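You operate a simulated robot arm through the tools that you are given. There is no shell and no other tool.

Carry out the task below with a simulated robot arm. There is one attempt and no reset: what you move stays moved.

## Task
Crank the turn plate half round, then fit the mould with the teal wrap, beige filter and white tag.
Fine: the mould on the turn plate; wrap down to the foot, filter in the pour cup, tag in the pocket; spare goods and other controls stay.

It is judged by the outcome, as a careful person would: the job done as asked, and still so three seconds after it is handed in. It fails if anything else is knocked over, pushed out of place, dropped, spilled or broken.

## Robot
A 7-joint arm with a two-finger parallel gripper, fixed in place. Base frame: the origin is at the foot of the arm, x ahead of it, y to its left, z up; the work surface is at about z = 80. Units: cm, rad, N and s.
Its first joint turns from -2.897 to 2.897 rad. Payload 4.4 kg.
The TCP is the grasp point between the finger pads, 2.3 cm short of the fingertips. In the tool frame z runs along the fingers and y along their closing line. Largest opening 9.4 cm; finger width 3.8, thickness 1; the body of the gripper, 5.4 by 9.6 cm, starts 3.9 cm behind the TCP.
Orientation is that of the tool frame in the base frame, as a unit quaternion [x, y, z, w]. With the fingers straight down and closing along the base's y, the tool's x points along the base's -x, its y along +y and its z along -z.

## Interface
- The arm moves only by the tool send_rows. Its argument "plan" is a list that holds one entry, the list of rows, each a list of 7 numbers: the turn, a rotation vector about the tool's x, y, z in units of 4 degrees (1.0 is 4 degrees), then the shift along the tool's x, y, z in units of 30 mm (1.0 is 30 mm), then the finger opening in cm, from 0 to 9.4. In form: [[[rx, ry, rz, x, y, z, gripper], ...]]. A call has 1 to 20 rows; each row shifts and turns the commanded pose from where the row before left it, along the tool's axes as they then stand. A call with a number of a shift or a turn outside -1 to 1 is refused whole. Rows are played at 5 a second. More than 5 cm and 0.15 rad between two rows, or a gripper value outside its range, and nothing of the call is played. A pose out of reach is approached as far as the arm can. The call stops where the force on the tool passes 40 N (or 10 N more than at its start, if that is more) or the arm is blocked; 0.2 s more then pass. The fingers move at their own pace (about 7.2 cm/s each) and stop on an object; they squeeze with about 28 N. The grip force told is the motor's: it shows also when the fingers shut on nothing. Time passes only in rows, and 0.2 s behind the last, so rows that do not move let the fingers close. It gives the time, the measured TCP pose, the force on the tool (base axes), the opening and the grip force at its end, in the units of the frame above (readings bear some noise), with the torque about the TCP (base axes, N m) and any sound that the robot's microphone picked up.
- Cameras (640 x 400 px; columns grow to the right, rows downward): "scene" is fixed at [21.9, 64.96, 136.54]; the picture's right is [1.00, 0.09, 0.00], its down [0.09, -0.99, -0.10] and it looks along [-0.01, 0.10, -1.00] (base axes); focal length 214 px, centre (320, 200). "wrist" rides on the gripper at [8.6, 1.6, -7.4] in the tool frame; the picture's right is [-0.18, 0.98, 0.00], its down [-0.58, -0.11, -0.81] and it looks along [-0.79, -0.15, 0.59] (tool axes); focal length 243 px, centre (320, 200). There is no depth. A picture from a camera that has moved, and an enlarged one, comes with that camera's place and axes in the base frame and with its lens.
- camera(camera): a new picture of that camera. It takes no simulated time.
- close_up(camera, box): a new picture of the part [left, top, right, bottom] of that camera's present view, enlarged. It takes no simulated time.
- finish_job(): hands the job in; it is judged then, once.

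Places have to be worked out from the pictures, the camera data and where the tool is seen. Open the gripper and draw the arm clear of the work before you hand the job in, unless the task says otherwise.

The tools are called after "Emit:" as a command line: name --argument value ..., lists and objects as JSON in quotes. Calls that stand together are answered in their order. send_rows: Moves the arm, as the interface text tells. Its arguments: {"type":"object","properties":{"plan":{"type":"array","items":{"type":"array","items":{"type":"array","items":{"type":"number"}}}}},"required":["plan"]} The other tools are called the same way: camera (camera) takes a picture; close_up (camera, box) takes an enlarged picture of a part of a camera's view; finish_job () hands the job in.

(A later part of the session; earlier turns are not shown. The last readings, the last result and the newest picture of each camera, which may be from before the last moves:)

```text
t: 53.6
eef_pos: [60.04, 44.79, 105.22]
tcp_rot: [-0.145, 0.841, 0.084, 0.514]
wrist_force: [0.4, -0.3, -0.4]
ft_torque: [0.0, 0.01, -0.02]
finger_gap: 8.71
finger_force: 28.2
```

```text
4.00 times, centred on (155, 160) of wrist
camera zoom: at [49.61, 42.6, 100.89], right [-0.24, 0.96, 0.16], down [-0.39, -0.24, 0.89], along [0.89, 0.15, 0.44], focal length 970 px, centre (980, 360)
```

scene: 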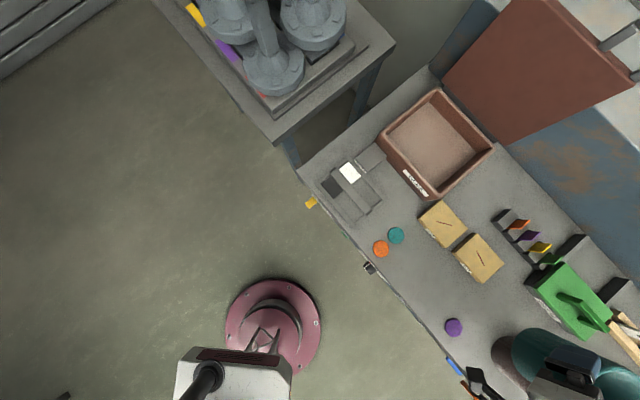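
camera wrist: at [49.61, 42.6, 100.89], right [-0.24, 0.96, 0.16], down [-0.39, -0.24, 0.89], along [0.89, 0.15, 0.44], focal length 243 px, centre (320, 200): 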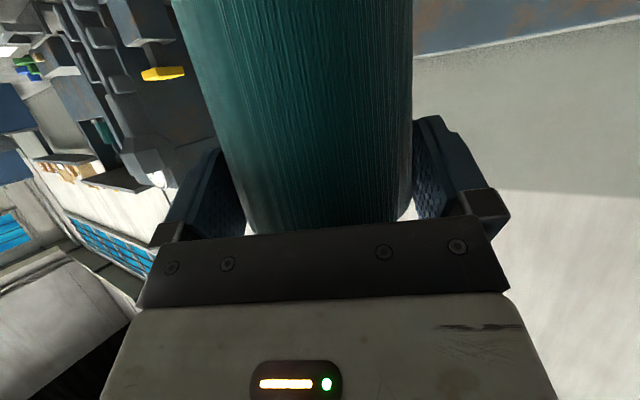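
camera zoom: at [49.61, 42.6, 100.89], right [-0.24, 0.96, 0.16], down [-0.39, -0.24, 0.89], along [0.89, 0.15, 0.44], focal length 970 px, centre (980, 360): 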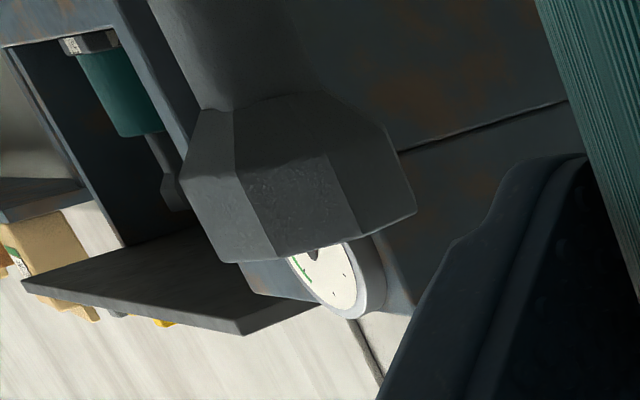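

The side bearing agrees: cup centre ≈ (89.95, 25.92), rim z≈108.7. I'll raise the wrap so its bottom clears the cup, and move most of the way toward the mould.

Emit:
send_rows --plan '[[[0, 0, 0, -0.877, -0.0077, -0.451, 8], [0, 0, 0, -0.877, -0.0077, -0.451, 8], [0, 0, 0, -0.877, -0.0077, -0.451, 8], [0, 0, 0, -0.877, -0.0077, -0.451, 8], [0, 0, 0, -0.877, -0.0077, -0.451, 8], [0, 0, 0, -0.2755, -0.8345, 0.55, 8], [0, 0, 0, -0.2755, -0.8345, 0.55, 8], [0, 0, 0, -0.2755, -0.8345, 0.55, 8], [0, 0, 0, -0.2755, -0.8345, 0.55, 8], [0, 0, 0, -0.2755, -0.8345, 0.55, 8], [0, 0, 0, -0.2755, -0.8345, 0.55, 8], [0, 0, 0, 0, 0, 0, 8]]]'

Emit:
camera --camera "wrist"

```text
t: 56.2
eef_pos: [75.51, 34.01, 119.89]
tcp_rot: [-0.144, 0.841, 0.083, 0.514]
wrist_force: [0.2, 0.8, -0.5]
ft_torque: [0.04, 0.03, 0.01]
finger_gap: 8.68
finger_force: 28.1
```

```text
taken
camera wrist: at [64.99, 31.81, 115.61], right [-0.24, 0.96, 0.16], down [-0.39, -0.24, 0.89], along [0.89, 0.15, 0.44], focal length 243 px, centre (320, 200)
```

wrist: 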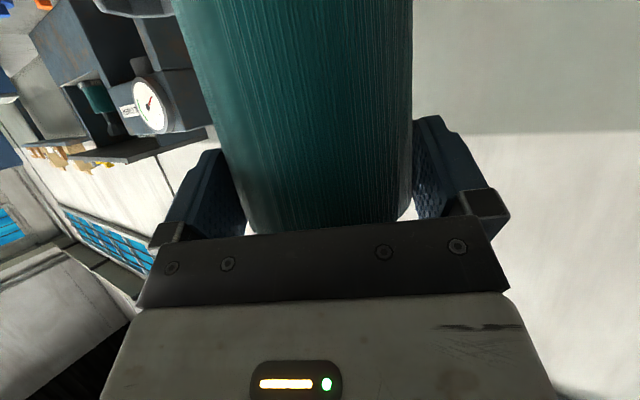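

Emit:
close_up --camera "wrist" --box '[80, 0, 220, 60]'

```text
4.57 times, centred on (150, 30) of wrist
camera zoom: at [64.99, 31.81, 115.61], right [-0.24, 0.96, 0.16], down [-0.39, -0.24, 0.89], along [0.89, 0.15, 0.44], focal length 1109 px, centre (1097, 977)
```

zoom: 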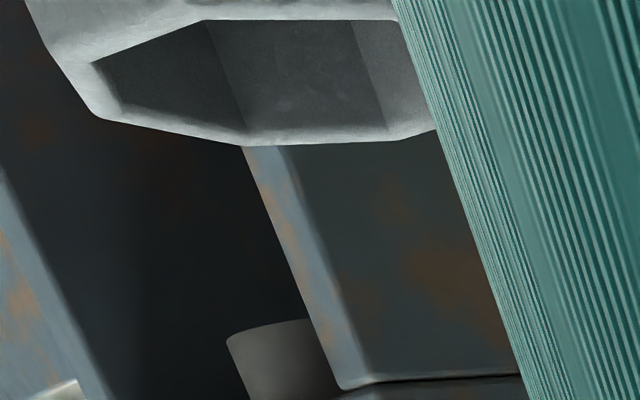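

The cup rim is visible again and its vertices agree with a centre near (89.9, 25.9). I now move the wrap over the cup axis, still above the rim.

Emit:
send_rows --plan '[[[0, 0, 0, -0.278, -0.814, 0.557, 8], [0, 0, 0, -0.278, -0.814, 0.557, 8], [0, 0, 0, -0.278, -0.814, 0.557, 8], [0, 0, 0, -0.278, -0.814, 0.557, 8], [0, 0, 0, -0.278, -0.814, 0.557, 8], [0, 0, 0, 0, 0, 0, 8], [0, 0, 0, 0, 0, 0, 8]]]'

Emit:
camera --camera "wrist"

```text
t: 57.8
eef_pos: [88.3, 25.92, 120.31]
tcp_rot: [-0.144, 0.841, 0.084, 0.515]
wrist_force: [0.2, 0.9, 0.1]
ft_torque: [0.0, 0.01, -0.01]
finger_gap: 8.68
finger_force: 27.9
```

```text
taken
camera wrist: at [77.79, 23.74, 116.04], right [-0.24, 0.96, 0.16], down [-0.39, -0.24, 0.89], along [0.89, 0.15, 0.43], focal length 243 px, centre (320, 200)
```

wrist: 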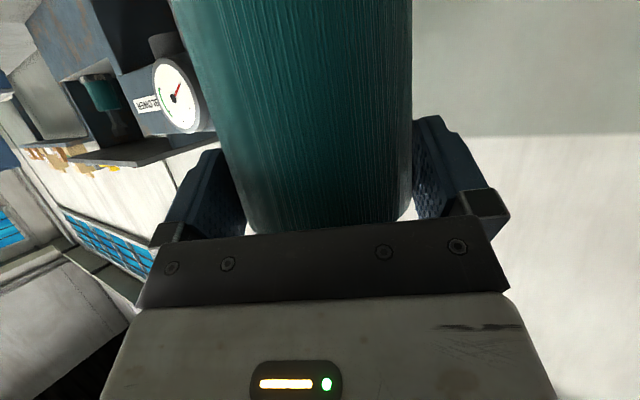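

The wrap axis is at (89.76, 26.28), 0.4 cm too far left. Correcting and re-reading the camera pose.

Emit:
send_rows --plan '[[[0, 0, 0, 0.015, -0.13, -0.027, 8], [0, 0, 0, 0, 0, 0, 8], [0, 0, 0, 0, 0, 0, 8]]]'

Emit:
close_up --camera "wrist" --box '[160, 0, 480, 240]'

```text
t: 58.6
eef_pos: [88.18, 25.42, 120.24]
tcp_rot: [-0.144, 0.841, 0.084, 0.515]
wrist_force: [0.7, 0.6, -0.8]
ft_torque: [0.01, 0.02, -0.01]
finger_gap: 8.7
finger_force: 27.9
```

```text
1.67 times, centred on (320, 120) of wrist
camera zoom: at [77.74, 23.36, 116.03], right [-0.24, 0.96, 0.16], down [-0.39, -0.24, 0.89], along [0.89, 0.15, 0.44], focal length 404 px, centre (320, 333)
```

zoom: 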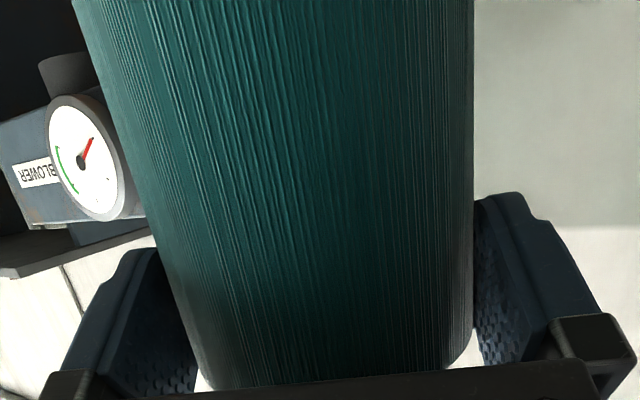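

Wrap axis now at (89.71, 25.9), within 0.1 cm of target. I lower in small steps, watching force and drift.

Emit:
send_rows --plan '[[[0, 0, 0, 0.37, 0.003, 0.19, 8], [0, 0, 0, 0.37, 0.003, 0.19, 8], [0, 0, 0, 0, 0, 0, 8]]]'

Emit:
camera --camera "wrist"

```text
t: 59.4
eef_pos: [88.34, 25.47, 117.51]
tcp_rot: [-0.145, 0.841, 0.084, 0.514]
wrist_force: [0.4, -0.6, -1.4]
ft_torque: [-0.02, 0.0, -0.03]
finger_gap: 8.67
finger_force: 27.6
```

```text
taken
camera wrist: at [77.86, 23.27, 113.35], right [-0.24, 0.96, 0.16], down [-0.39, -0.24, 0.89], along [0.89, 0.15, 0.44], focal length 243 px, centre (320, 200)
```

wrist: 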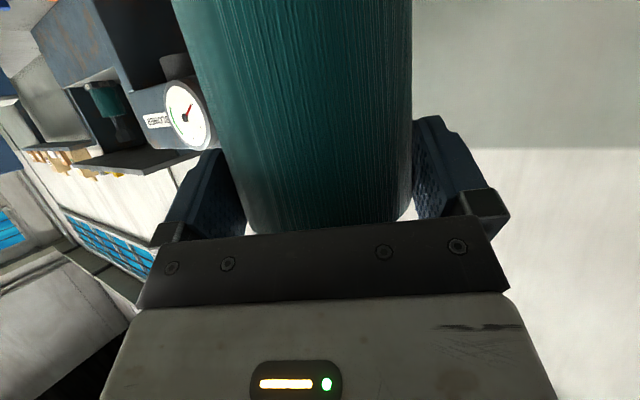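

Emit:
send_rows --plan '[[[0, 0, 0, 0.119, 0.001, 0.061, 8], [0, 0, 0, 0.119, 0.001, 0.061, 8], [0, 0, 0, 0, 0, 0, 8]]]'

```text
t: 60.2
eef_pos: [88.31, 25.59, 116.74]
tcp_rot: [-0.145, 0.841, 0.084, 0.514]
wrist_force: [-1.2, 0.2, -0.3]
ft_torque: [0.0, -0.02, 0.02]
finger_gap: 8.71
finger_force: 28.0
```

No contact force. Continuing down.

Emit:
send_rows --plan '[[[0, 0, 0, 0.119, 0.001, 0.061, 8], [0, 0, 0, 0.119, 0.001, 0.061, 8], [0, 0, 0, 0.119, 0.001, 0.061, 8], [0, 0, 0, 0, 0, 0, 8]]]'

Emit:
camera --camera "wrist"

```text
t: 61.2
eef_pos: [88.33, 25.47, 115.42]
tcp_rot: [-0.143, 0.842, 0.082, 0.514]
wrist_force: [0.1, 0.6, -1.4]
ft_torque: [0.02, 0.03, -0.01]
finger_gap: 8.67
finger_force: 28.0
```

```text
taken
camera wrist: at [77.82, 23.23, 111.29], right [-0.24, 0.96, 0.16], down [-0.39, -0.24, 0.89], along [0.89, 0.15, 0.44], focal length 243 px, centre (320, 200)
```

wrist: 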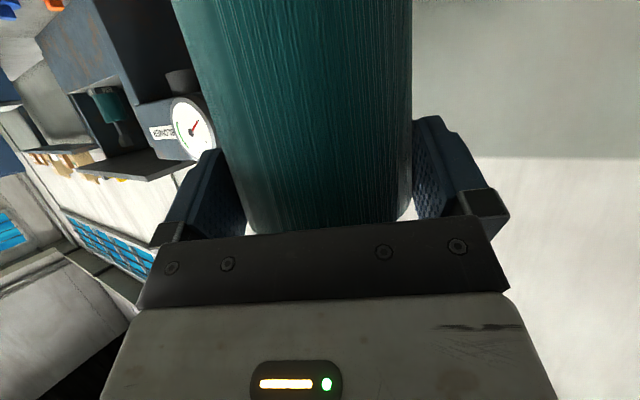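

The bottom is about 2 cm below the rim with no contact, so the wrap is around the cup. Lowering on, checking as I go.

Emit:
send_rows --plan '[[[0, 0, 0, 0.148, 0.003, 0.076, 8], [0, 0, 0, 0.148, 0.003, 0.076, 8], [0, 0, 0, 0.148, 0.003, 0.076, 8], [0, 0, 0, 0.148, 0.003, 0.076, 8], [0, 0, 0, 0.148, 0.003, 0.076, 8], [0, 0, 0, 0, 0, 0, 8]]]'

Emit:
camera --camera "wrist"

```text
t: 62.6
eef_pos: [88.23, 25.22, 113.02]
tcp_rot: [-0.143, 0.842, 0.082, 0.514]
wrist_force: [0.0, -0.4, -0.4]
ft_torque: [0.0, 0.02, 0.02]
finger_gap: 8.66
finger_force: 28.2
```

```text
taken
camera wrist: at [77.78, 23.2, 108.74], right [-0.24, 0.96, 0.16], down [-0.39, -0.24, 0.89], along [0.89, 0.15, 0.44], focal length 243 px, centre (320, 200)
```

wrist: 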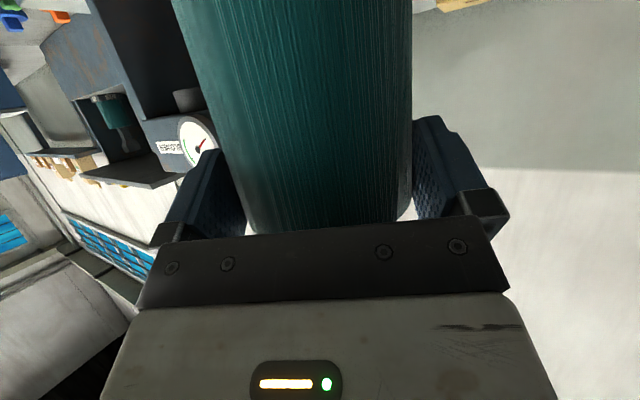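

Emit:
send_rows --plan '[[[0, 0, 0, 0.148, 0.015, 0.076, 8], [0, 0, 0, 0.148, 0.015, 0.076, 8], [0, 0, 0, 0.148, 0.01, 0.076, 8], [0, 0, 0, 0.148, 0.01, 0.076, 8], [0, 0, 0, 0.148, 0.003, 0.076, 8], [0, 0, 0, 0.148, 0.003, 0.076, 8], [0, 0, 0, 0, 0, 0, 8]]]'

Emit:
camera --camera "wrist"

```text
t: 64.2
eef_pos: [88.25, 25.67, 110.03]
tcp_rot: [-0.144, 0.841, 0.083, 0.514]
wrist_force: [0.1, -0.4, -0.2]
ft_torque: [-0.03, -0.01, 0.04]
finger_gap: 8.7
finger_force: 28.3
```

```text
taken
camera wrist: at [77.75, 23.45, 105.71], right [-0.24, 0.96, 0.16], down [-0.39, -0.24, 0.89], along [0.89, 0.15, 0.44], focal length 243 px, centre (320, 200)
```

wrist: 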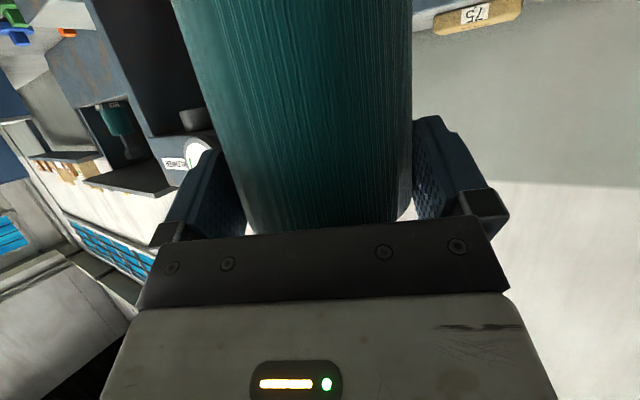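

Emit:
send_rows --plan '[[[0, 0, 0, 0.148, 0.001, 0.076, 8], [0, 0, 0, 0.148, 0.001, 0.076, 8], [0, 0, 0, 0.148, 0.001, 0.076, 8], [0, 0, 0, 0.148, 0.001, 0.076, 8], [0, 0, 0, 0.148, 0.001, 0.076, 8], [0, 0, 0, 0.148, 0.001, 0.076, 8], [0, 0, 0, 0, 0, 0, 8]]]'

Emit:
camera --camera "wrist"

```text
t: 65.8
eef_pos: [88.23, 25.72, 107.19]
tcp_rot: [-0.144, 0.841, 0.084, 0.515]
wrist_force: [0.6, 0.0, -0.4]
ft_torque: [0.01, 0.01, 0.02]
finger_gap: 8.65
finger_force: 27.7
```

```text
taken
camera wrist: at [77.69, 23.56, 102.84], right [-0.24, 0.96, 0.16], down [-0.39, -0.24, 0.89], along [0.89, 0.15, 0.44], focal length 243 px, centre (320, 200)
```

wrist: 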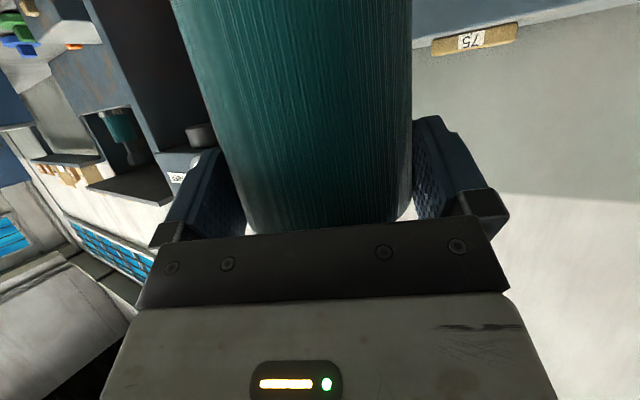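

Emit:
send_rows --plan '[[[0, 0, 0, -0.0145, -0.067, 0.03, 8], [0, 0, 0, 0.148, 0.001, 0.076, 8], [0, 0, 0, 0.148, 0.001, 0.076, 8], [0, 0, 0, 0.148, 0.001, 0.076, 8], [0, 0, 0, 0.148, 0.001, 0.076, 8], [0, 0, 0, 0, 0, 0, 8]]]'

Emit:
camera --camera "wrist"

```text
t: 67.2
eef_pos: [88.39, 25.61, 105.19]
tcp_rot: [-0.144, 0.841, 0.083, 0.514]
wrist_force: [0.1, -0.1, -0.8]
ft_torque: [-0.06, 0.03, 0.01]
finger_gap: 8.66
finger_force: 28.0
```

```text
taken
camera wrist: at [77.89, 23.34, 100.92], right [-0.24, 0.96, 0.16], down [-0.39, -0.24, 0.89], along [0.89, 0.15, 0.44], focal length 243 px, centre (320, 200)
```

wrist: 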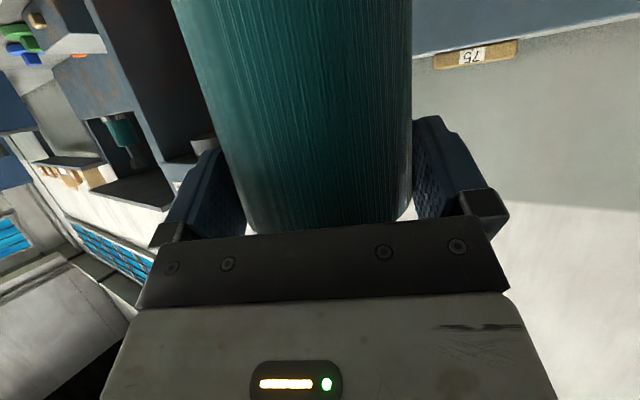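

Emit:
send_rows --plan '[[[0, 0, 0, 0.018, 0, -0.0355, 8], [0, 0, 0, 0.148, 0.001, 0.076, 8], [0, 0, 0, 0.148, 0.001, 0.076, 8], [0, 0, 0, 0.148, 0.001, 0.076, 8], [0, 0, 0, 0.148, 0.001, 0.076, 8], [0, 0, 0, 0, 0, 0, 8]]]'

Emit:
camera --camera "wrist"

```text
t: 68.6
eef_pos: [88.33, 25.48, 103.03]
tcp_rot: [-0.144, 0.841, 0.083, 0.514]
wrist_force: [0.0, -0.4, -1.3]
ft_torque: [-0.02, 0.02, 0.02]
finger_gap: 8.68
finger_force: 28.2
```

```text
taken
camera wrist: at [77.83, 23.23, 98.78], right [-0.24, 0.96, 0.16], down [-0.39, -0.24, 0.89], along [0.89, 0.15, 0.44], focal length 243 px, centre (320, 200)
```

wrist: 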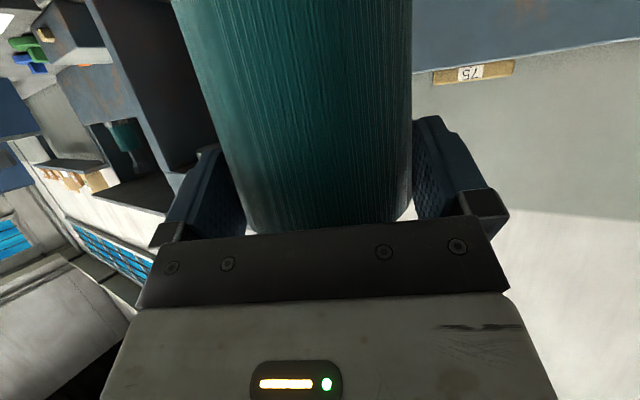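

Emit:
send_rows --plan '[[[0, 0, 0, 0.148, 0.012, 0.076, 8], [0, 0, 0, 0.148, 0.012, 0.076, 8], [0, 0, 0, 0.148, 0.012, 0.076, 8], [0, 0, 0, 0.148, 0.001, 0.076, 8], [0, 0, 0, 0, 0, 0, 8]]]'

Emit:
camera --camera "wrist"

```text
t: 69.8
eef_pos: [88.23, 25.55, 101.19]
tcp_rot: [-0.144, 0.841, 0.083, 0.515]
wrist_force: [-0.2, 0.4, -0.6]
ft_torque: [0.0, 0.0, 0.02]
finger_gap: 8.66
finger_force: 27.8
```

```text
taken
camera wrist: at [77.75, 23.3, 96.85], right [-0.24, 0.96, 0.16], down [-0.39, -0.24, 0.89], along [0.89, 0.15, 0.44], focal length 243 px, centre (320, 200)
```

wrist: 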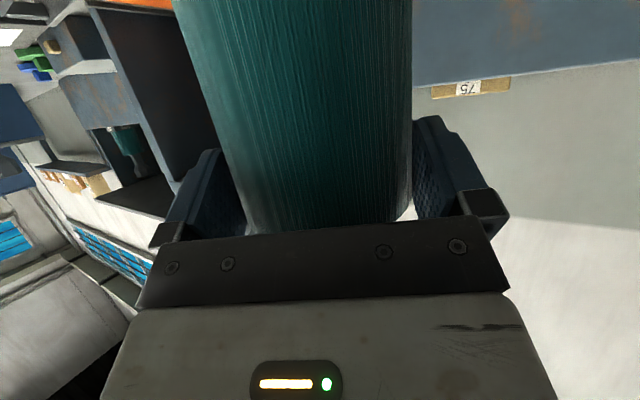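

Emit:
send_rows --plan '[[[0, 0, 0, 0.148, 0.001, 0.08, 8], [0, 0, 0, 0.148, 0.001, 0.08, 8], [0, 0, 0, 0.148, 0.001, 0.08, 8], [0, 0, 0, 0.148, 0.001, 0.08, 8], [0, 0, 0, 0, 0, 0, 8]]]'

Emit:
camera --camera "wrist"

```text
t: 71.0
eef_pos: [88.28, 25.7, 99.12]
tcp_rot: [-0.144, 0.841, 0.083, 0.514]
wrist_force: [0.2, -0.6, 0.2]
ft_torque: [-0.01, 0.01, 0.02]
finger_gap: 8.66
finger_force: 28.0
```

```text
taken
camera wrist: at [77.77, 23.37, 94.84], right [-0.24, 0.96, 0.16], down [-0.39, -0.24, 0.89], along [0.89, 0.15, 0.44], focal length 243 px, centre (320, 200)
```

wrist: 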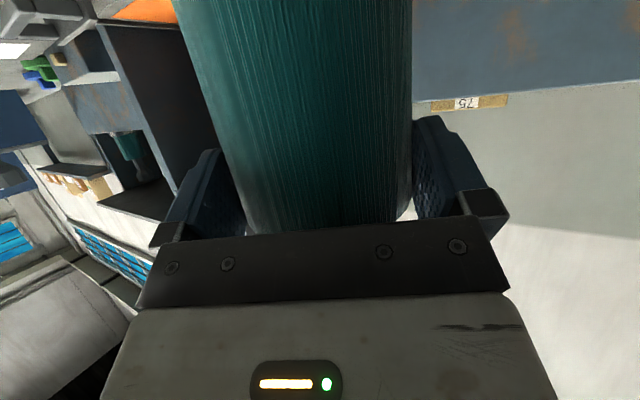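

Emit:
send_rows --plan '[[[0, 0, 0, 0.148, 0.001, 0.076, 8], [0, 0, 0, 0.148, 0.001, 0.076, 8], [0, 0, 0, 0.148, 0.001, 0.076, 8], [0, 0, 0, 0, 0, 0, 8]]]'

```text
t: 72.0
eef_pos: [88.28, 25.53, 97.52]
tcp_rot: [-0.143, 0.841, 0.082, 0.515]
wrist_force: [-0.9, 0.6, -0.7]
ft_torque: [0.0, 0.02, 0.0]
finger_gap: 8.68
finger_force: 28.0
```

Emit:
send_rows --plan '[[[0, 0, 0, 0.089, 0.001, 0.046, 8], [0, 0, 0, 0.089, 0.001, 0.046, 8], [0, 0, 0, 0.089, 0.001, 0.046, 8], [0, 0, 0, 0, 0, 0, 8]]]'

```text
t: 73.0
eef_pos: [88.41, 25.52, 96.57]
tcp_rot: [-0.144, 0.841, 0.083, 0.515]
wrist_force: [-0.5, 0.1, -0.8]
ft_torque: [-0.01, 0.03, 0.0]
finger_gap: 8.64
finger_force: 27.1
```

Emit:
send_rows --plan '[[[0, 0, 0, 0.089, 0.001, 0.046, 8], [0, 0, 0, 0.089, 0.001, 0.046, 8], [0, 0, 0, 0, 0, 0, 8]]]'

Emit:
camera --camera "wrist"

```text
t: 73.8
eef_pos: [88.49, 25.48, 96.25]
tcp_rot: [-0.144, 0.841, 0.084, 0.515]
wrist_force: [-1.4, 0.6, 9.4]
ft_torque: [0.38, 0.06, 0.01]
finger_gap: 8.64
finger_force: 28.2
```

```text
taken
camera wrist: at [77.98, 23.24, 91.98], right [-0.24, 0.96, 0.16], down [-0.39, -0.24, 0.89], along [0.89, 0.15, 0.44], focal length 243 px, centre (320, 200)
```

wrist: 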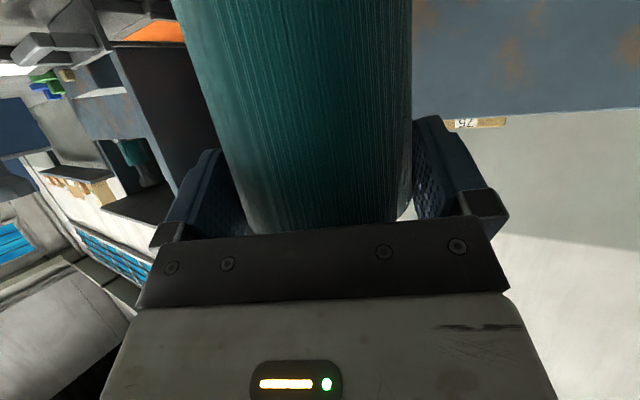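

Contact of 9 N at wrap bottom z≈87.4, about 2 cm above the foot's top (≈85.2); the torque shows it is one-sided, on the +y side. I'll lift slightly, shift 0.3 cm toward +y, and try again gently.

Emit:
send_rows --plan '[[[0, 0, 0, -0.148, 0, -0.076, 8], [0, 0, 0, 0, 0.1, 0, 8], [0, 0, 0, 0.089, 0.001, 0.046, 8], [0, 0, 0, 0, 0, 0, 8]]]'

Emit:
camera --camera "wrist"

```text
t: 74.8
eef_pos: [88.23, 25.89, 96.28]
tcp_rot: [-0.144, 0.841, 0.083, 0.515]
wrist_force: [-1.2, 0.5, 1.1]
ft_torque: [0.12, 0.01, 0.02]
finger_gap: 8.63
finger_force: 27.8
```

```text
taken
camera wrist: at [77.84, 23.66, 92.01], right [-0.24, 0.96, 0.16], down [-0.39, -0.24, 0.89], along [0.89, 0.15, 0.44], focal length 243 px, centre (320, 200)
```

wrist: 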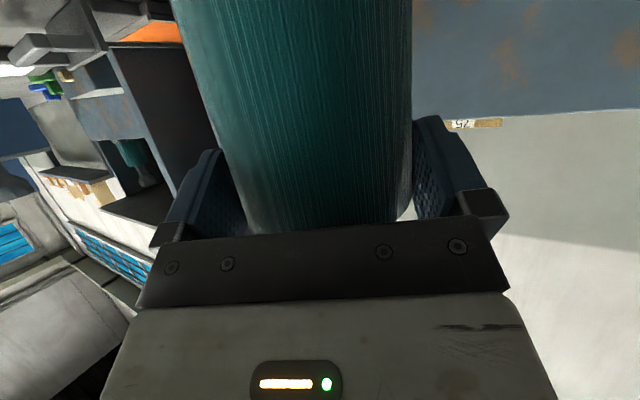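

Emit:
send_rows --plan '[[[0, 0, 0, 0.06, 0.001, 0.03, 8], [0, 0, 0, 0.03, 0.001, 0.015, 8], [0, 0, 0, 0, 0, 0, 8]]]'

```text
t: 75.6
eef_pos: [88.27, 25.73, 96.18]
tcp_rot: [-0.144, 0.84, 0.084, 0.516]
wrist_force: [2.6, -1.7, 27.6]
ft_torque: [0.75, -0.19, -0.05]
finger_gap: 8.64
finger_force: 27.6
```

The contact is rigid (27 N), so pushing is not the answer. I'll relieve the force and look: open the fingers, back away along the tool axis, and see how the wrap sits.

Emit:
send_rows --plan '[[[0, 0, 0, -0.045, 0, -0.023, 8], [0, 0, 0, 0, 0, 0, 8], [0, 0, 0, 0, 0, 0, 8]]]'

```text
t: 76.4
eef_pos: [88.15, 25.72, 96.19]
tcp_rot: [-0.145, 0.841, 0.085, 0.515]
wrist_force: [7.9, 3.1, 33.6]
ft_torque: [0.88, -0.28, -0.31]
finger_gap: 8.61
finger_force: 27.8
```

Emit:
send_rows --plan '[[[0, 0, 0, -0.089, 0, -0.046, 8], [0, 0, 0, 0, 0, 0, 8]]]'

```text
t: 77.0
eef_pos: [88.12, 25.72, 96.18]
tcp_rot: [-0.145, 0.842, 0.083, 0.513]
wrist_force: [0.9, 1.3, 5.9]
ft_torque: [0.38, 0.02, -0.1]
finger_gap: 8.6
finger_force: 28.3
```

Force is down to 6 N. Now I open the fingers so the wrap rests where it is.

Emit:
send_rows --plan '[[[0, 0, 0, -0.02, 0, -0.01, 8.8], [0, 0, 0, 0, 0, 0, 9.1], [0, 0, 0, 0, 0, 0, 9.4], [0, 0, 0, 0, 0, 0, 9.4]]]'

Emit:
camera --camera "wrist"

```text
t: 78.0
eef_pos: [88.2, 25.69, 96.49]
tcp_rot: [-0.144, 0.842, 0.083, 0.514]
wrist_force: [0.3, 0.4, -0.9]
ft_torque: [0.03, -0.01, 0.05]
finger_gap: 9.4
finger_force: 0.0
```

```text
taken
camera wrist: at [77.75, 23.57, 92.23], right [-0.24, 0.96, 0.16], down [-0.39, -0.24, 0.89], along [0.89, 0.15, 0.44], focal length 243 px, centre (320, 200)
```

wrist: 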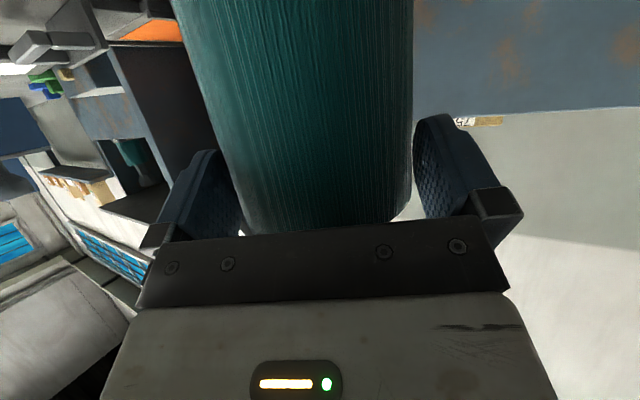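

The wrap stays. I retreat along the tool axis, slowly at first.

Emit:
send_rows --plan '[[[0, 0, 0, 0, 0, -0.2, 9.4], [0, 0, 0, 0, 0, -0.3, 9.4], [0, 0, 0, 0, 0, -0.4, 9.4], [0, 0, 0, 0, 0, -0.5, 9.4], [0, 0, 0, 0, 0, -0.6, 9.4], [0, 0, 0, 0, 0, -0.8, 9.4], [0, 0, 0, 0, 0, -0.8, 9.4], [0, 0, 0, 0, 0, -0.8, 9.4], [0, 0, 0, 0, 0, -0.8, 9.4], [0, 0, 0, 0, 0, -0.8, 9.4]]]'

Emit:
camera --camera "wrist"

```text
t: 80.2
eef_pos: [73.16, 20.66, 104.67]
tcp_rot: [-0.144, 0.841, 0.084, 0.514]
wrist_force: [-0.1, -0.2, -0.1]
ft_torque: [0.02, 0.01, 0.02]
finger_gap: 9.42
finger_force: 0.1
```

```text
taken
camera wrist: at [62.67, 18.41, 100.44], right [-0.24, 0.96, 0.16], down [-0.39, -0.24, 0.89], along [0.89, 0.15, 0.44], focal length 243 px, centre (320, 200)
```

wrist: 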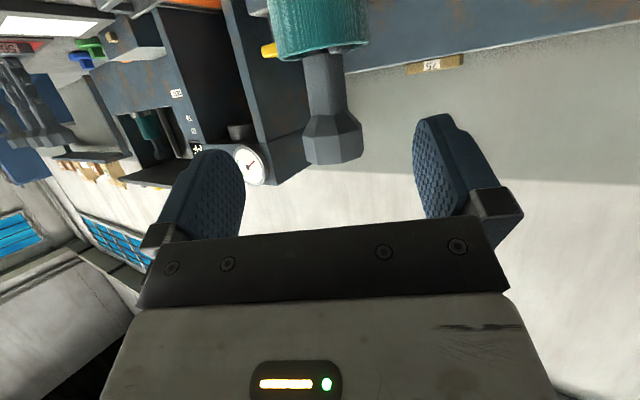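

Emit:
send_rows --plan '[[[0, 1, 0, 0, 0, 0, 9.4], [0, 1, 0, 0, 0, 0, 9.4], [0, 1, 0, 0, 0, 0, 9.4], [0, 1, 0, 0, 0, 0, 9.4], [0, 1, 0, 0, 0, 0, 9.4], [0, 1, 0, 0, 0, 0, 9.4], [0, 1, 0, 0, 0, 0, 9.4], [0, 1, 0, 0, 0, 0, 9.4], [0, 1, 0, 0, 0, 0, 9.4], [0, 1, 0, 0, 0, 0, 9.4], [0, 0, 0, 0, 0, 0, 9.4]]]'

Emit:
camera --camera "wrist"

```text
t: 82.6
eef_pos: [73.03, 21.39, 105.42]
tcp_rot: [-0.167, 0.919, 0.079, 0.349]
wrist_force: [0.0, 0.5, 0.5]
ft_torque: [0.02, 0.04, -0.03]
finger_gap: 9.39
finger_force: 0.0
out of reach, approached as far as the arm can: row 5, 6, 7, 8, 9
```

```text
taken
camera wrist: at [61.97, 18.62, 105.25], right [-0.23, 0.96, 0.15], down [-0.05, -0.17, 0.98], along [0.97, 0.22, 0.09], focal length 243 px, centre (320, 200)
```

wrist: 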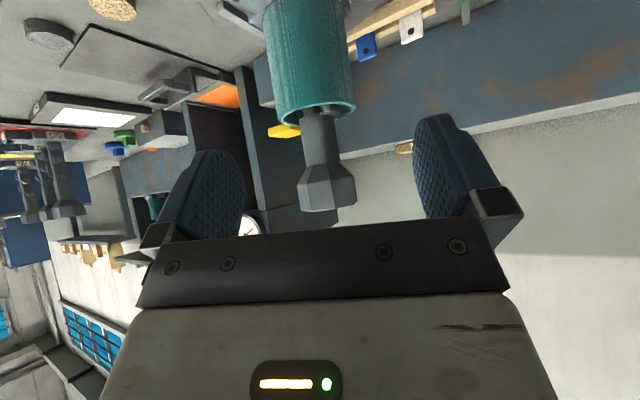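

Emit:
send_rows --plan '[[[0, 0, 0, -0.154, 0.011, -0.803, 9.4], [0, 0, 0, -0.154, 0.011, -0.803, 9.4], [0, 0, 0, -0.154, 0.011, -0.803, 9.4], [0, 0, 0, -0.154, 0.011, -0.803, 9.4], [0, 0, 0, -0.154, 0.011, -0.803, 9.4], [0, 0, 0, -0.154, 0.011, -0.803, 9.4], [0, 1, 0, 0, 0, 0, 9.4], [0, 1, 0, 0, 0, 0, 9.4], [0, 1, 0, 0, 0, 0, 9.4], [0, 1, 0, 0, 0, 0, 9.4], [0, 1, 0, 0, 0, 0, 9.4], [0, 0, 0, 0, 0, 0, 9.4]]]'

Emit:
camera --camera "wrist"

```text
t: 85.2
eef_pos: [66.69, 18.47, 117.84]
tcp_rot: [-0.169, 0.926, 0.075, 0.33]
wrist_force: [0.9, -0.3, -0.3]
ft_torque: [0.03, 0.0, 0.0]
finger_gap: 9.43
finger_force: 0.1
out of reach, approached as far as the arm can: row 6, 7, 8, 9, 10, 11
```

```text
taken
camera wrist: at [55.5, 15.68, 118.18], right [-0.22, 0.96, 0.14], down [-0.01, -0.15, 0.99], along [0.98, 0.22, 0.04], focal length 243 px, centre (320, 200)
```

wrist: 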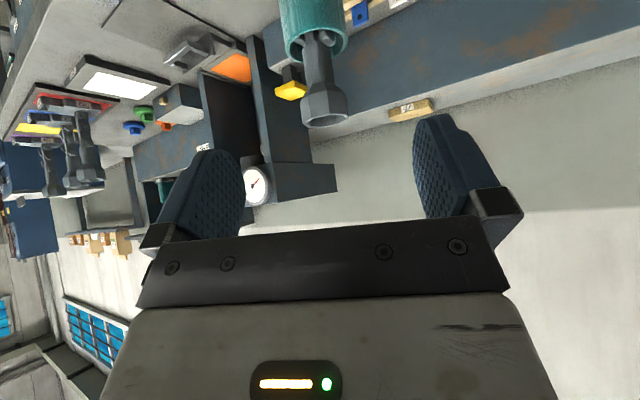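

Emit:
send_rows --plan '[[[-0.69, 0.03, -0.837, 0, 0, 0, 9.4], [-0.69, 0.03, -0.837, 0, 0, 0, 9.4], [-0.69, 0.03, -0.837, 0, 0, 0, 9.4], [-0.69, 0.03, -0.837, 0, 0, 0, 9.4], [-0.69, 0.03, -0.837, 0, 0, 0, 9.4], [-0.69, 0.03, -0.837, 0, 0, 0, 9.4], [0, 0, 0, 0, 0, 0, 9.4]]]'

Emit:
camera --camera "wrist"

```text
t: 86.8
eef_pos: [66.7, 18.59, 117.82]
tcp_rot: [-0.373, 0.864, 0.147, 0.304]
wrist_force: [0.0, 0.5, -0.4]
ft_torque: [0.01, 0.0, 0.02]
finger_gap: 9.4
finger_force: 0.1
```

```text
taken
camera wrist: at [57.79, 11.06, 118.23], right [-0.62, 0.77, 0.14], down [0.06, -0.14, 0.99], along [0.78, 0.62, 0.04], focal length 243 px, centre (320, 200)
```

wrist: 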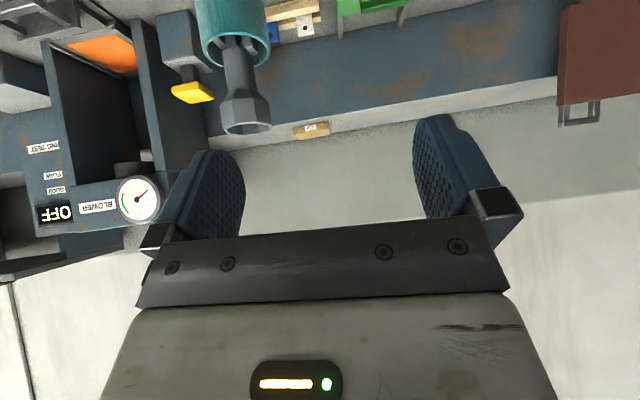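

Emit:
send_rows --plan '[[[0, 1, 0, 0, 0, 0, 9.4], [0, 1, 0, 0, 0, 0, 9.4], [0, 1, 0, 0, 0, 0, 9.4], [0, 1, 0, 0, 0, 0, 9.4], [0, 1, 0, 0, 0, 0, 9.4], [0, 1, 0, 0, 0, 0, 9.4], [0, 1, 0, 0, 0, 0, 9.4], [0, 1, 0, 0, 0, 0, 9.4], [0, 0, 0, 0, 0, 0, 9.4]]]'

Emit:
camera --camera "wrist"

```text
t: 88.8
eef_pos: [66.71, 18.52, 117.99]
tcp_rot: [-0.393, 0.904, 0.08, 0.15]
wrist_force: [0.2, 0.5, -0.5]
ft_torque: [-0.01, -0.01, 0.0]
finger_gap: 9.43
finger_force: 0.1
out of reach, approached as far as the arm can: row 6, 7, 8
```

```text
taken
camera wrist: at [58.44, 11.59, 122.13], right [-0.6, 0.79, 0.09], down [0.29, 0.11, 0.95], along [0.74, 0.6, -0.3], focal length 243 px, centre (320, 200)
```

wrist: 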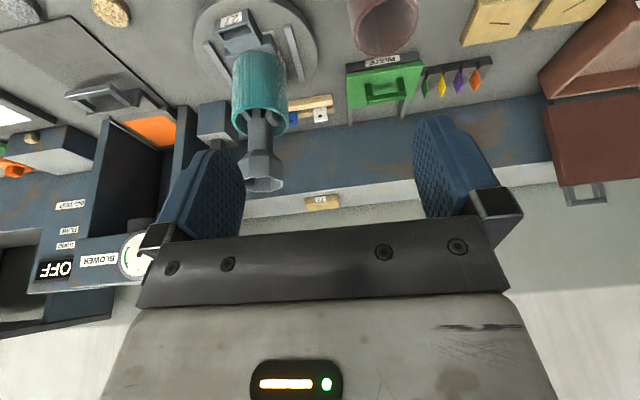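

Emit:
close_up --camera "wrist" --box '[190, 0, 330, 90]'

Emit:
close_up --camera "wrist" --box '[190, 40, 350, 200]'

```text
4.44 times, centred on (260, 45) of wrist
camera zoom: at [58.44, 11.59, 122.13], right [-0.6, 0.79, 0.09], down [0.29, 0.11, 0.95], along [0.74, 0.6, -0.3], focal length 1078 px, centre (587, 889)
```

zoom: 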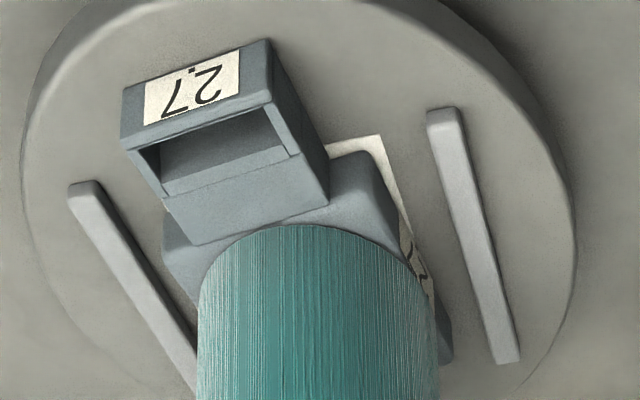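

```text
2.50 times, centred on (270, 120) of wrist
camera zoom: at [58.44, 11.59, 122.13], right [-0.6, 0.79, 0.09], down [0.29, 0.11, 0.95], along [0.74, 0.6, -0.3], focal length 606 px, centre (445, 400)
```

zoom: 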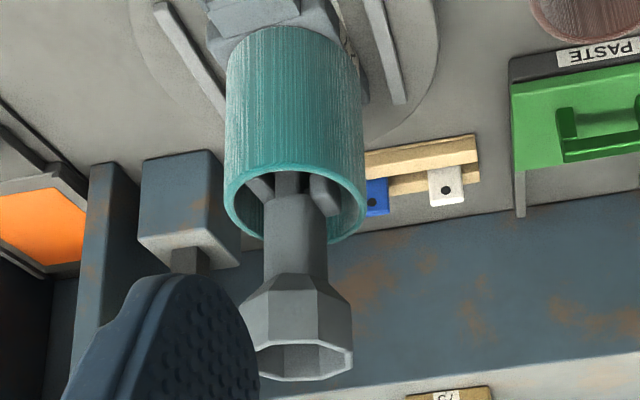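

The picture explains it: the pocket block's top (z≈87.6) is higher than the foot (≈85.2), and the wrap's front edge sits about 0.3 cm over the pocket's back edge. A gentle push of ~0.35 cm away from the robot, low on the wrap, should let it settle onto the foot. I'll bring closed fingers in front of it, from above.

Emit:
send_rows --plan '[[[0, 0, 0, -0.684, -0.763, 0.221, 0.5], [0, 0, 0, -0.684, -0.763, 0.221, 0.5], [0, 0, 0, -0.684, -0.763, 0.221, 0.5], [0, 0, 0, -0.684, -0.763, 0.221, 0.5], [0, 0, 0, -0.684, -0.763, 0.221, 0.5], [0, 0, 0, 0, 0, 0, 0.5]]]'

Emit:
camera --camera "wrist"

```text
t: 90.2
eef_pos: [82.26, 18.79, 117.89]
tcp_rot: [-0.392, 0.904, 0.081, 0.15]
wrist_force: [-0.2, -0.9, 0.2]
ft_torque: [0.02, -0.01, -0.01]
finger_gap: 0.5
finger_force: 0.2
```

```text
taken
camera wrist: at [73.97, 11.71, 122.06], right [-0.6, 0.79, 0.09], down [0.29, 0.11, 0.95], along [0.74, 0.6, -0.3], focal length 243 px, centre (320, 200)
```

wrist: 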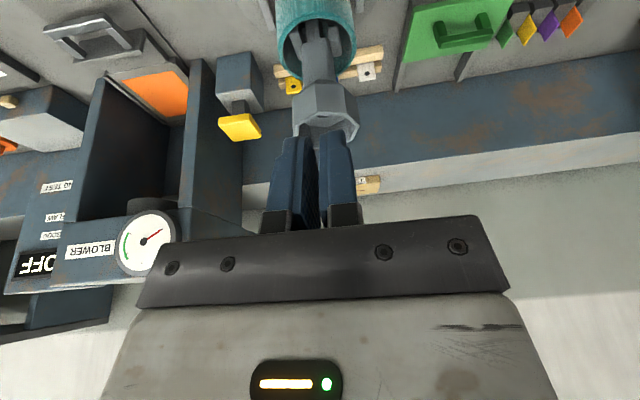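

Emit:
close_up --camera "wrist" --box '[260, 0, 380, 75]'

Emit:
close_up --camera "wrist" --box '[270, 60, 400, 150]'

```text
5.33 times, centred on (320, 38) of wrist
camera zoom: at [73.97, 11.71, 122.06], right [-0.6, 0.79, 0.09], down [0.29, 0.11, 0.95], along [0.74, 0.6, -0.3], focal length 1294 px, centre (320, 1067)
```

zoom: 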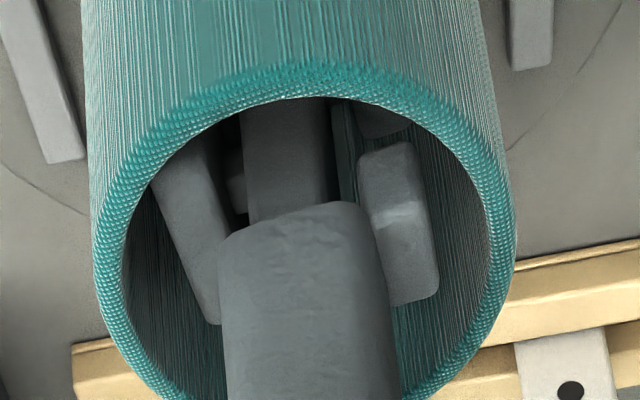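

```text
4.44 times, centred on (335, 105) of wrist
camera zoom: at [73.97, 11.71, 122.06], right [-0.6, 0.79, 0.09], down [0.29, 0.11, 0.95], along [0.74, 0.6, -0.3], focal length 1078 px, centre (253, 622)
```

zoom: 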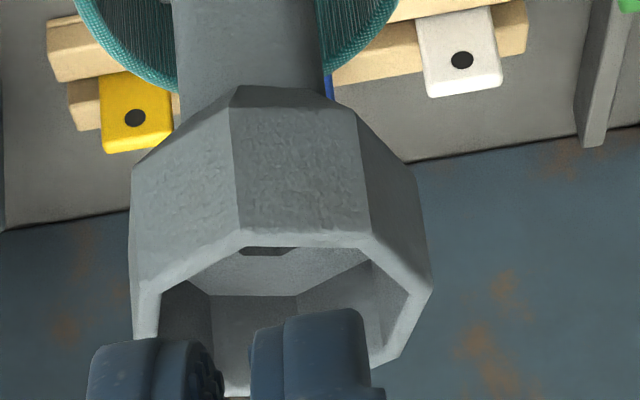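

Emit:
send_rows --plan '[[[0, 0, 0, 0.306, -0.024, 0.865, 0.5], [0, 0, 0, 0.306, -0.024, 0.865, 0.5], [0, 0, 0, 0.306, -0.024, 0.865, 0.5], [0, 0, 0, 0.306, -0.024, 0.865, 0.5], [0, 0, 0, 0.306, -0.024, 0.865, 0.5], [0, 0, 0, 0.306, -0.024, 0.865, 0.5], [0, 0, 0, 0.306, -0.024, 0.865, 0.5], [0, 0, 0, 0.306, -0.024, 0.865, 0.5], [0, 0, 0, 0, 0, 0, 0.5]]]'

Emit:
camera --camera "wrist"

```text
t: 92.2
eef_pos: [82.46, 18.68, 96.09]
tcp_rot: [-0.393, 0.904, 0.08, 0.15]
wrist_force: [0.2, 0.2, 0.0]
ft_torque: [0.0, -0.02, -0.04]
finger_gap: 0.5
finger_force: 0.0
```

```text
taken
camera wrist: at [74.09, 11.69, 100.26], right [-0.6, 0.79, 0.09], down [0.29, 0.11, 0.95], along [0.74, 0.6, -0.3], focal length 243 px, centre (320, 200)
```

wrist: 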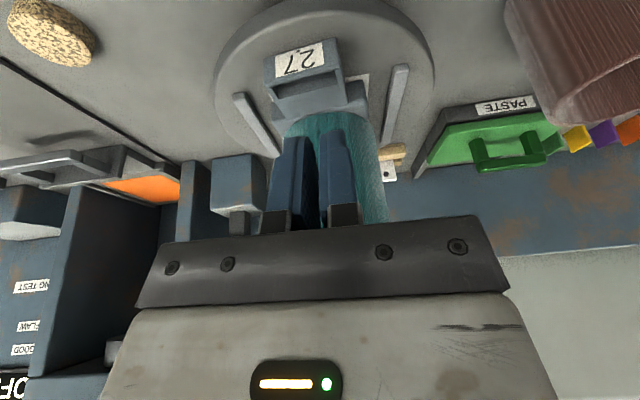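

Emit:
close_up --camera "wrist" --box '[240, 20, 400, 160]'

```text
2.86 times, centred on (320, 90) of wrist
camera zoom: at [74.09, 11.69, 100.26], right [-0.6, 0.79, 0.09], down [0.29, 0.11, 0.95], along [0.74, 0.6, -0.3], focal length 693 px, centre (320, 514)
```

zoom: 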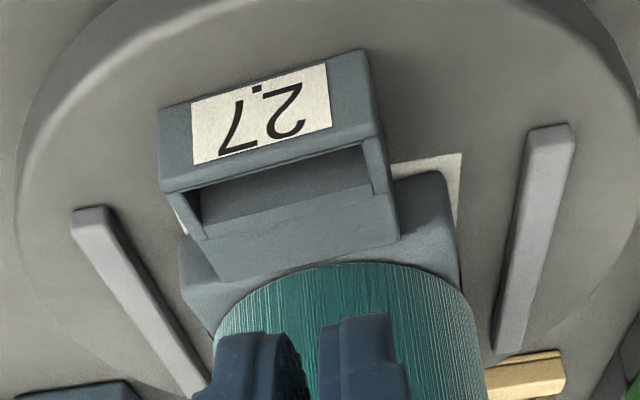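

Emit:
close_up --camera "wrist" --box '[330, 50, 370, 110]'

Emit:
close_up --camera "wrist" --box '[270, 70, 360, 126]'

```text
6.67 times, centred on (350, 80) of wrist
camera zoom: at [74.09, 11.69, 100.26], right [-0.6, 0.79, 0.09], down [0.29, 0.11, 0.95], along [0.74, 0.6, -0.3], focal length 1618 px, centre (120, 1000)
```

zoom: 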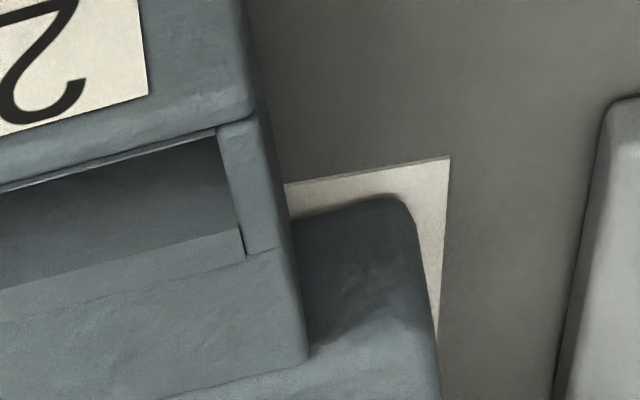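

```text
7.11 times, centred on (315, 98) of wrist
camera zoom: at [74.09, 11.69, 100.26], right [-0.6, 0.79, 0.09], down [0.29, 0.11, 0.95], along [0.74, 0.6, -0.3], focal length 1725 px, centre (356, 925)
```

zoom: 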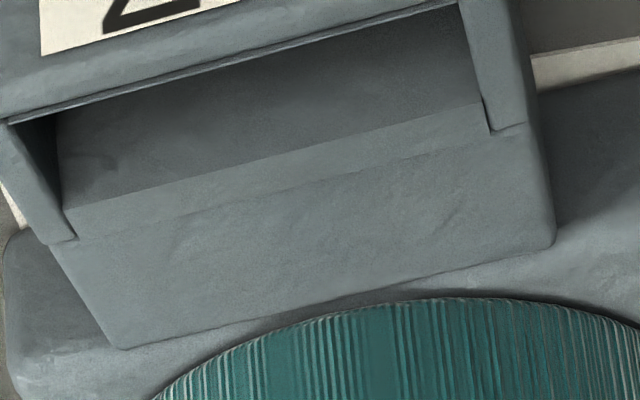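

The sharper close-ups settle it: the dark band is the foot's front face and the light surface is its top, level with the pocket top at z≈87.4. So the wrap is already seated on the foot, behind the pocket, and no push is needed. I'll go back up and straighten the tool, turning its yaw further to free the wrist.

Emit:
send_rows --plan '[[[0, 0, 0, -0.306, 0.024, -0.865, 0.5], [0, 0, 0, -0.306, 0.024, -0.865, 0.5], [0, 0, 0, -0.306, 0.024, -0.865, 2], [0, 0, 0, -0.306, 0.024, -0.865, 4], [0, 0, 0, -0.306, 0.024, -0.865, 6], [0, 0, 0, -0.306, 0.024, -0.865, 6], [0, 0, 0, -0.306, 0.024, -0.865, 6], [0, 0, 0, 0.684, 0.763, -0.221, 6], [0, 0, 0, 0.684, 0.763, -0.221, 6], [0, 0, 0, 0.684, 0.763, -0.221, 6], [-0.36, 0.02, -0.93, 0, 0, 0, 6], [-0.36, 0.02, -0.93, 0, 0, 0, 6], [-0.36, 0.02, -0.93, 0, 0, 0, 6], [-0.36, 0.02, -0.93, 0, 0, 0, 6], [-0.36, 0.02, -0.93, 0, 0, 0, 6], [-0.36, 0.02, -0.93, 0, 0, 0, 6]]]'

Emit:
camera --camera "wrist"

```text
t: 95.6
eef_pos: [73.0, 18.58, 115.16]
tcp_rot: [-0.571, 0.803, 0.116, 0.128]
wrist_force: [-0.4, 1.0, -0.6]
ft_torque: [-0.01, 0.03, -0.01]
finger_gap: 6.0
finger_force: 0.1
```

```text
taken
camera wrist: at [68.24, 8.81, 119.35], right [-0.87, 0.48, 0.1], down [0.23, 0.21, 0.95], along [0.43, 0.85, -0.29], focal length 243 px, centre (320, 200)
```

wrist: 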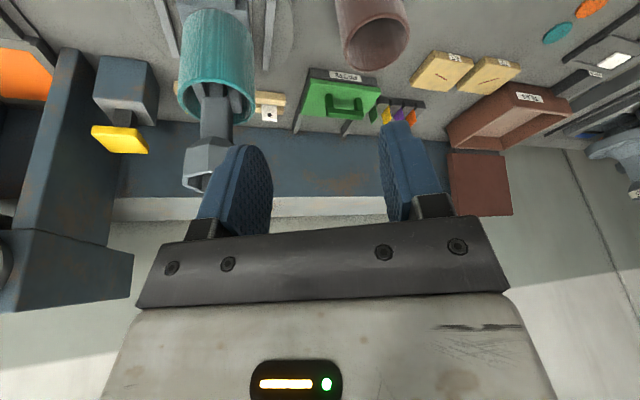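

Emit:
send_rows --plan '[[[0, 1, 0, 0, 0, 0, 6], [0, 1, 0, 0, 0, 0, 6], [0, 1, 0, 0, 0, 0, 6], [0, 1, 0, 0, 0, 0, 6], [0, 1, 0, 0, 0, 0, 6], [0, 0, 0, 0, 0, 0, 6]]]'

```text
t: 97.0
eef_pos: [73.02, 18.66, 115.29]
tcp_rot: [-0.573, 0.808, 0.095, 0.101]
wrist_force: [0.6, 0.0, 0.0]
ft_torque: [0.0, 0.0, 0.01]
finger_gap: 6.03
finger_force: 0.0
out of reach, approached as far as the arm can: row 2, 3, 4, 5
```

Emit:
send_rows --plan '[[[0, 0, 0, -0.675, 0.805, 0.006, 6], [0, 0, 0, -0.675, 0.805, 0.006, 6], [0, 0, 0, -0.675, 0.805, 0.006, 6], [0, 0, 0, -0.675, 0.805, 0.006, 6], [0, 0, 0, -0.675, 0.805, 0.006, 6], [0, 0, 0, -0.675, 0.805, 0.006, 6], [0, 0, 0, -0.675, 0.805, 0.006, 6], [0, 0, 0, -0.675, 0.805, 0.006, 6], [0, 1, 0, 0, 0, 0, 6], [0, 1, 0, 0, 0, 0, 6], [0, 1, 0, 0, 0, 0, 6], [0, 1, 0, 0, 0, 0, 6], [0, 0, 0, 0, 0, 0, 6]]]'

Emit:
camera --camera "scene"

```text
t: 99.8
eef_pos: [61.7, 35.89, 117.29]
tcp_rot: [-0.574, 0.807, 0.099, 0.101]
wrist_force: [-0.3, -0.2, -0.7]
ft_torque: [-0.01, 0.01, -0.06]
finger_gap: 5.98
finger_force: 0.0
out of reach, approached as far as the arm can: row 7, 8, 9, 10, 11, 12
```

```text
taken
```

scene: 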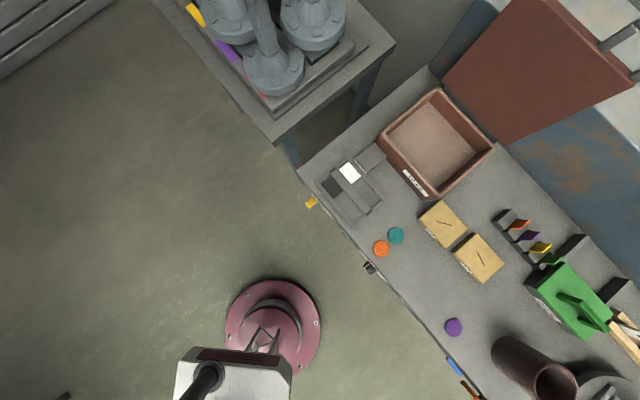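

The wrist is near a yaw limit in this posture. Turning the yaw onward to about 135° should free it (and that orientation suits the tag), then I straighten the tool.

Emit:
send_rows --plan '[[[-0.26, 0.036, -0.92, 0, 0, 0, 6], [-0.26, 0.036, -0.92, 0, 0, 0, 6], [-0.26, 0.036, -0.92, 0, 0, 0, 6], [-0.26, 0.036, -0.92, 0, 0, 0, 6], [-0.26, 0.036, -0.92, 0, 0, 0, 6], [-0.26, 0.036, -0.92, 0, 0, 0, 6], [-0.26, 0.036, -0.92, 0, 0, 0, 6], [-0.26, 0.036, -0.92, 0, 0, 0, 6], [-0.26, 0.036, -0.92, 0, 0, 0, 6], [-0.26, 0.036, -0.92, 0, 0, 0, 6], [0, 1, 0, 0, 0, 0, 6], [0, 1, 0, 0, 0, 0, 6], [0, 1, 0, 0, 0, 0, 6], [0, 1, 0, 0, 0, 0, 6], [0, 0, 0, 0, 0, 0, 6]]]'

Emit:
camera --camera "wrist"

```text
t: 103.0
eef_pos: [61.72, 35.89, 117.05]
tcp_rot: [0.808, -0.575, -0.112, -0.056]
wrist_force: [-0.6, -0.1, 0.2]
ft_torque: [0.01, -0.02, 0.02]
finger_gap: 6.01
finger_force: 0.1
out of reach, approached as far as the arm can: row 11, 12, 13, 14
```

```text
taken
camera wrist: at [63.95, 25.56, 122.26], right [-0.98, -0.16, 0.08], down [0.01, 0.39, 0.92], along [-0.18, 0.91, -0.38], focal length 243 px, centre (320, 200)
```

wrist: 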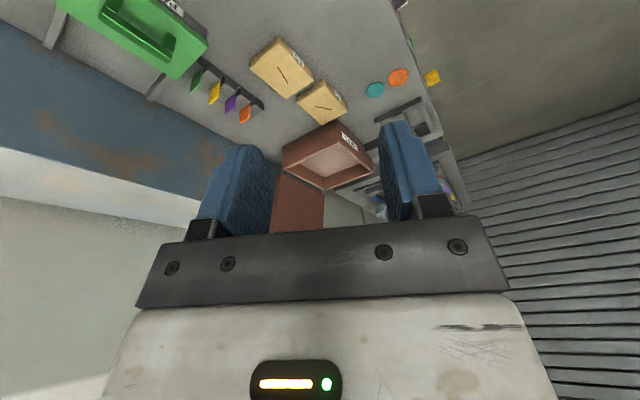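

Emit:
send_rows --plan '[[[0, 0, 0, -0.817, -0.279, -0.548, 6], [0, 0, 0, -0.817, -0.279, -0.548, 6], [0, 0, 0, -0.817, -0.279, -0.548, 6], [0, 0, 0, -0.817, -0.279, -0.548, 6], [0, 0, 0, -0.817, -0.279, -0.548, 6], [0, 0, 0, -0.817, -0.279, -0.548, 6], [0, 1, 0, 0, 0, 0, 6], [0, 1, 0, 0, 0, 0, 6], [0, 0, 0, 0, 0, 0, 6]]]'

Emit:
camera --camera "wrist"

```text
t: 105.0
eef_pos: [62.5, 47.3, 126.03]
tcp_rot: [0.808, -0.574, -0.121, -0.056]
wrist_force: [0.5, -0.3, 0.5]
ft_torque: [0.0, -0.02, -0.02]
finger_gap: 6.01
finger_force: 0.0
out of reach, approached as far as the arm can: row 5, 6, 7, 8
```

```text
taken
camera wrist: at [64.8, 36.86, 131.09], right [-0.98, -0.16, 0.1], down [0.03, 0.38, 0.92], along [-0.19, 0.91, -0.37], focal length 243 px, centre (320, 200)
```

wrist: 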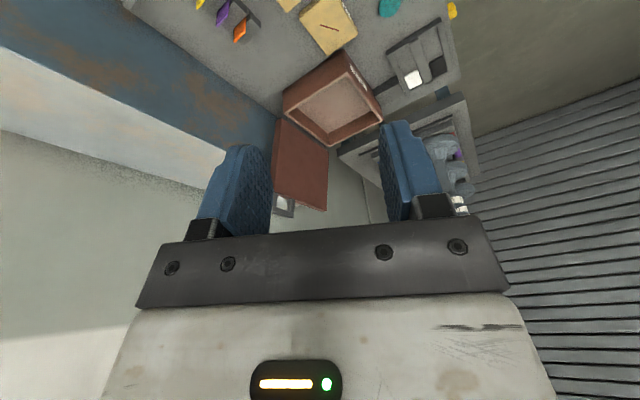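

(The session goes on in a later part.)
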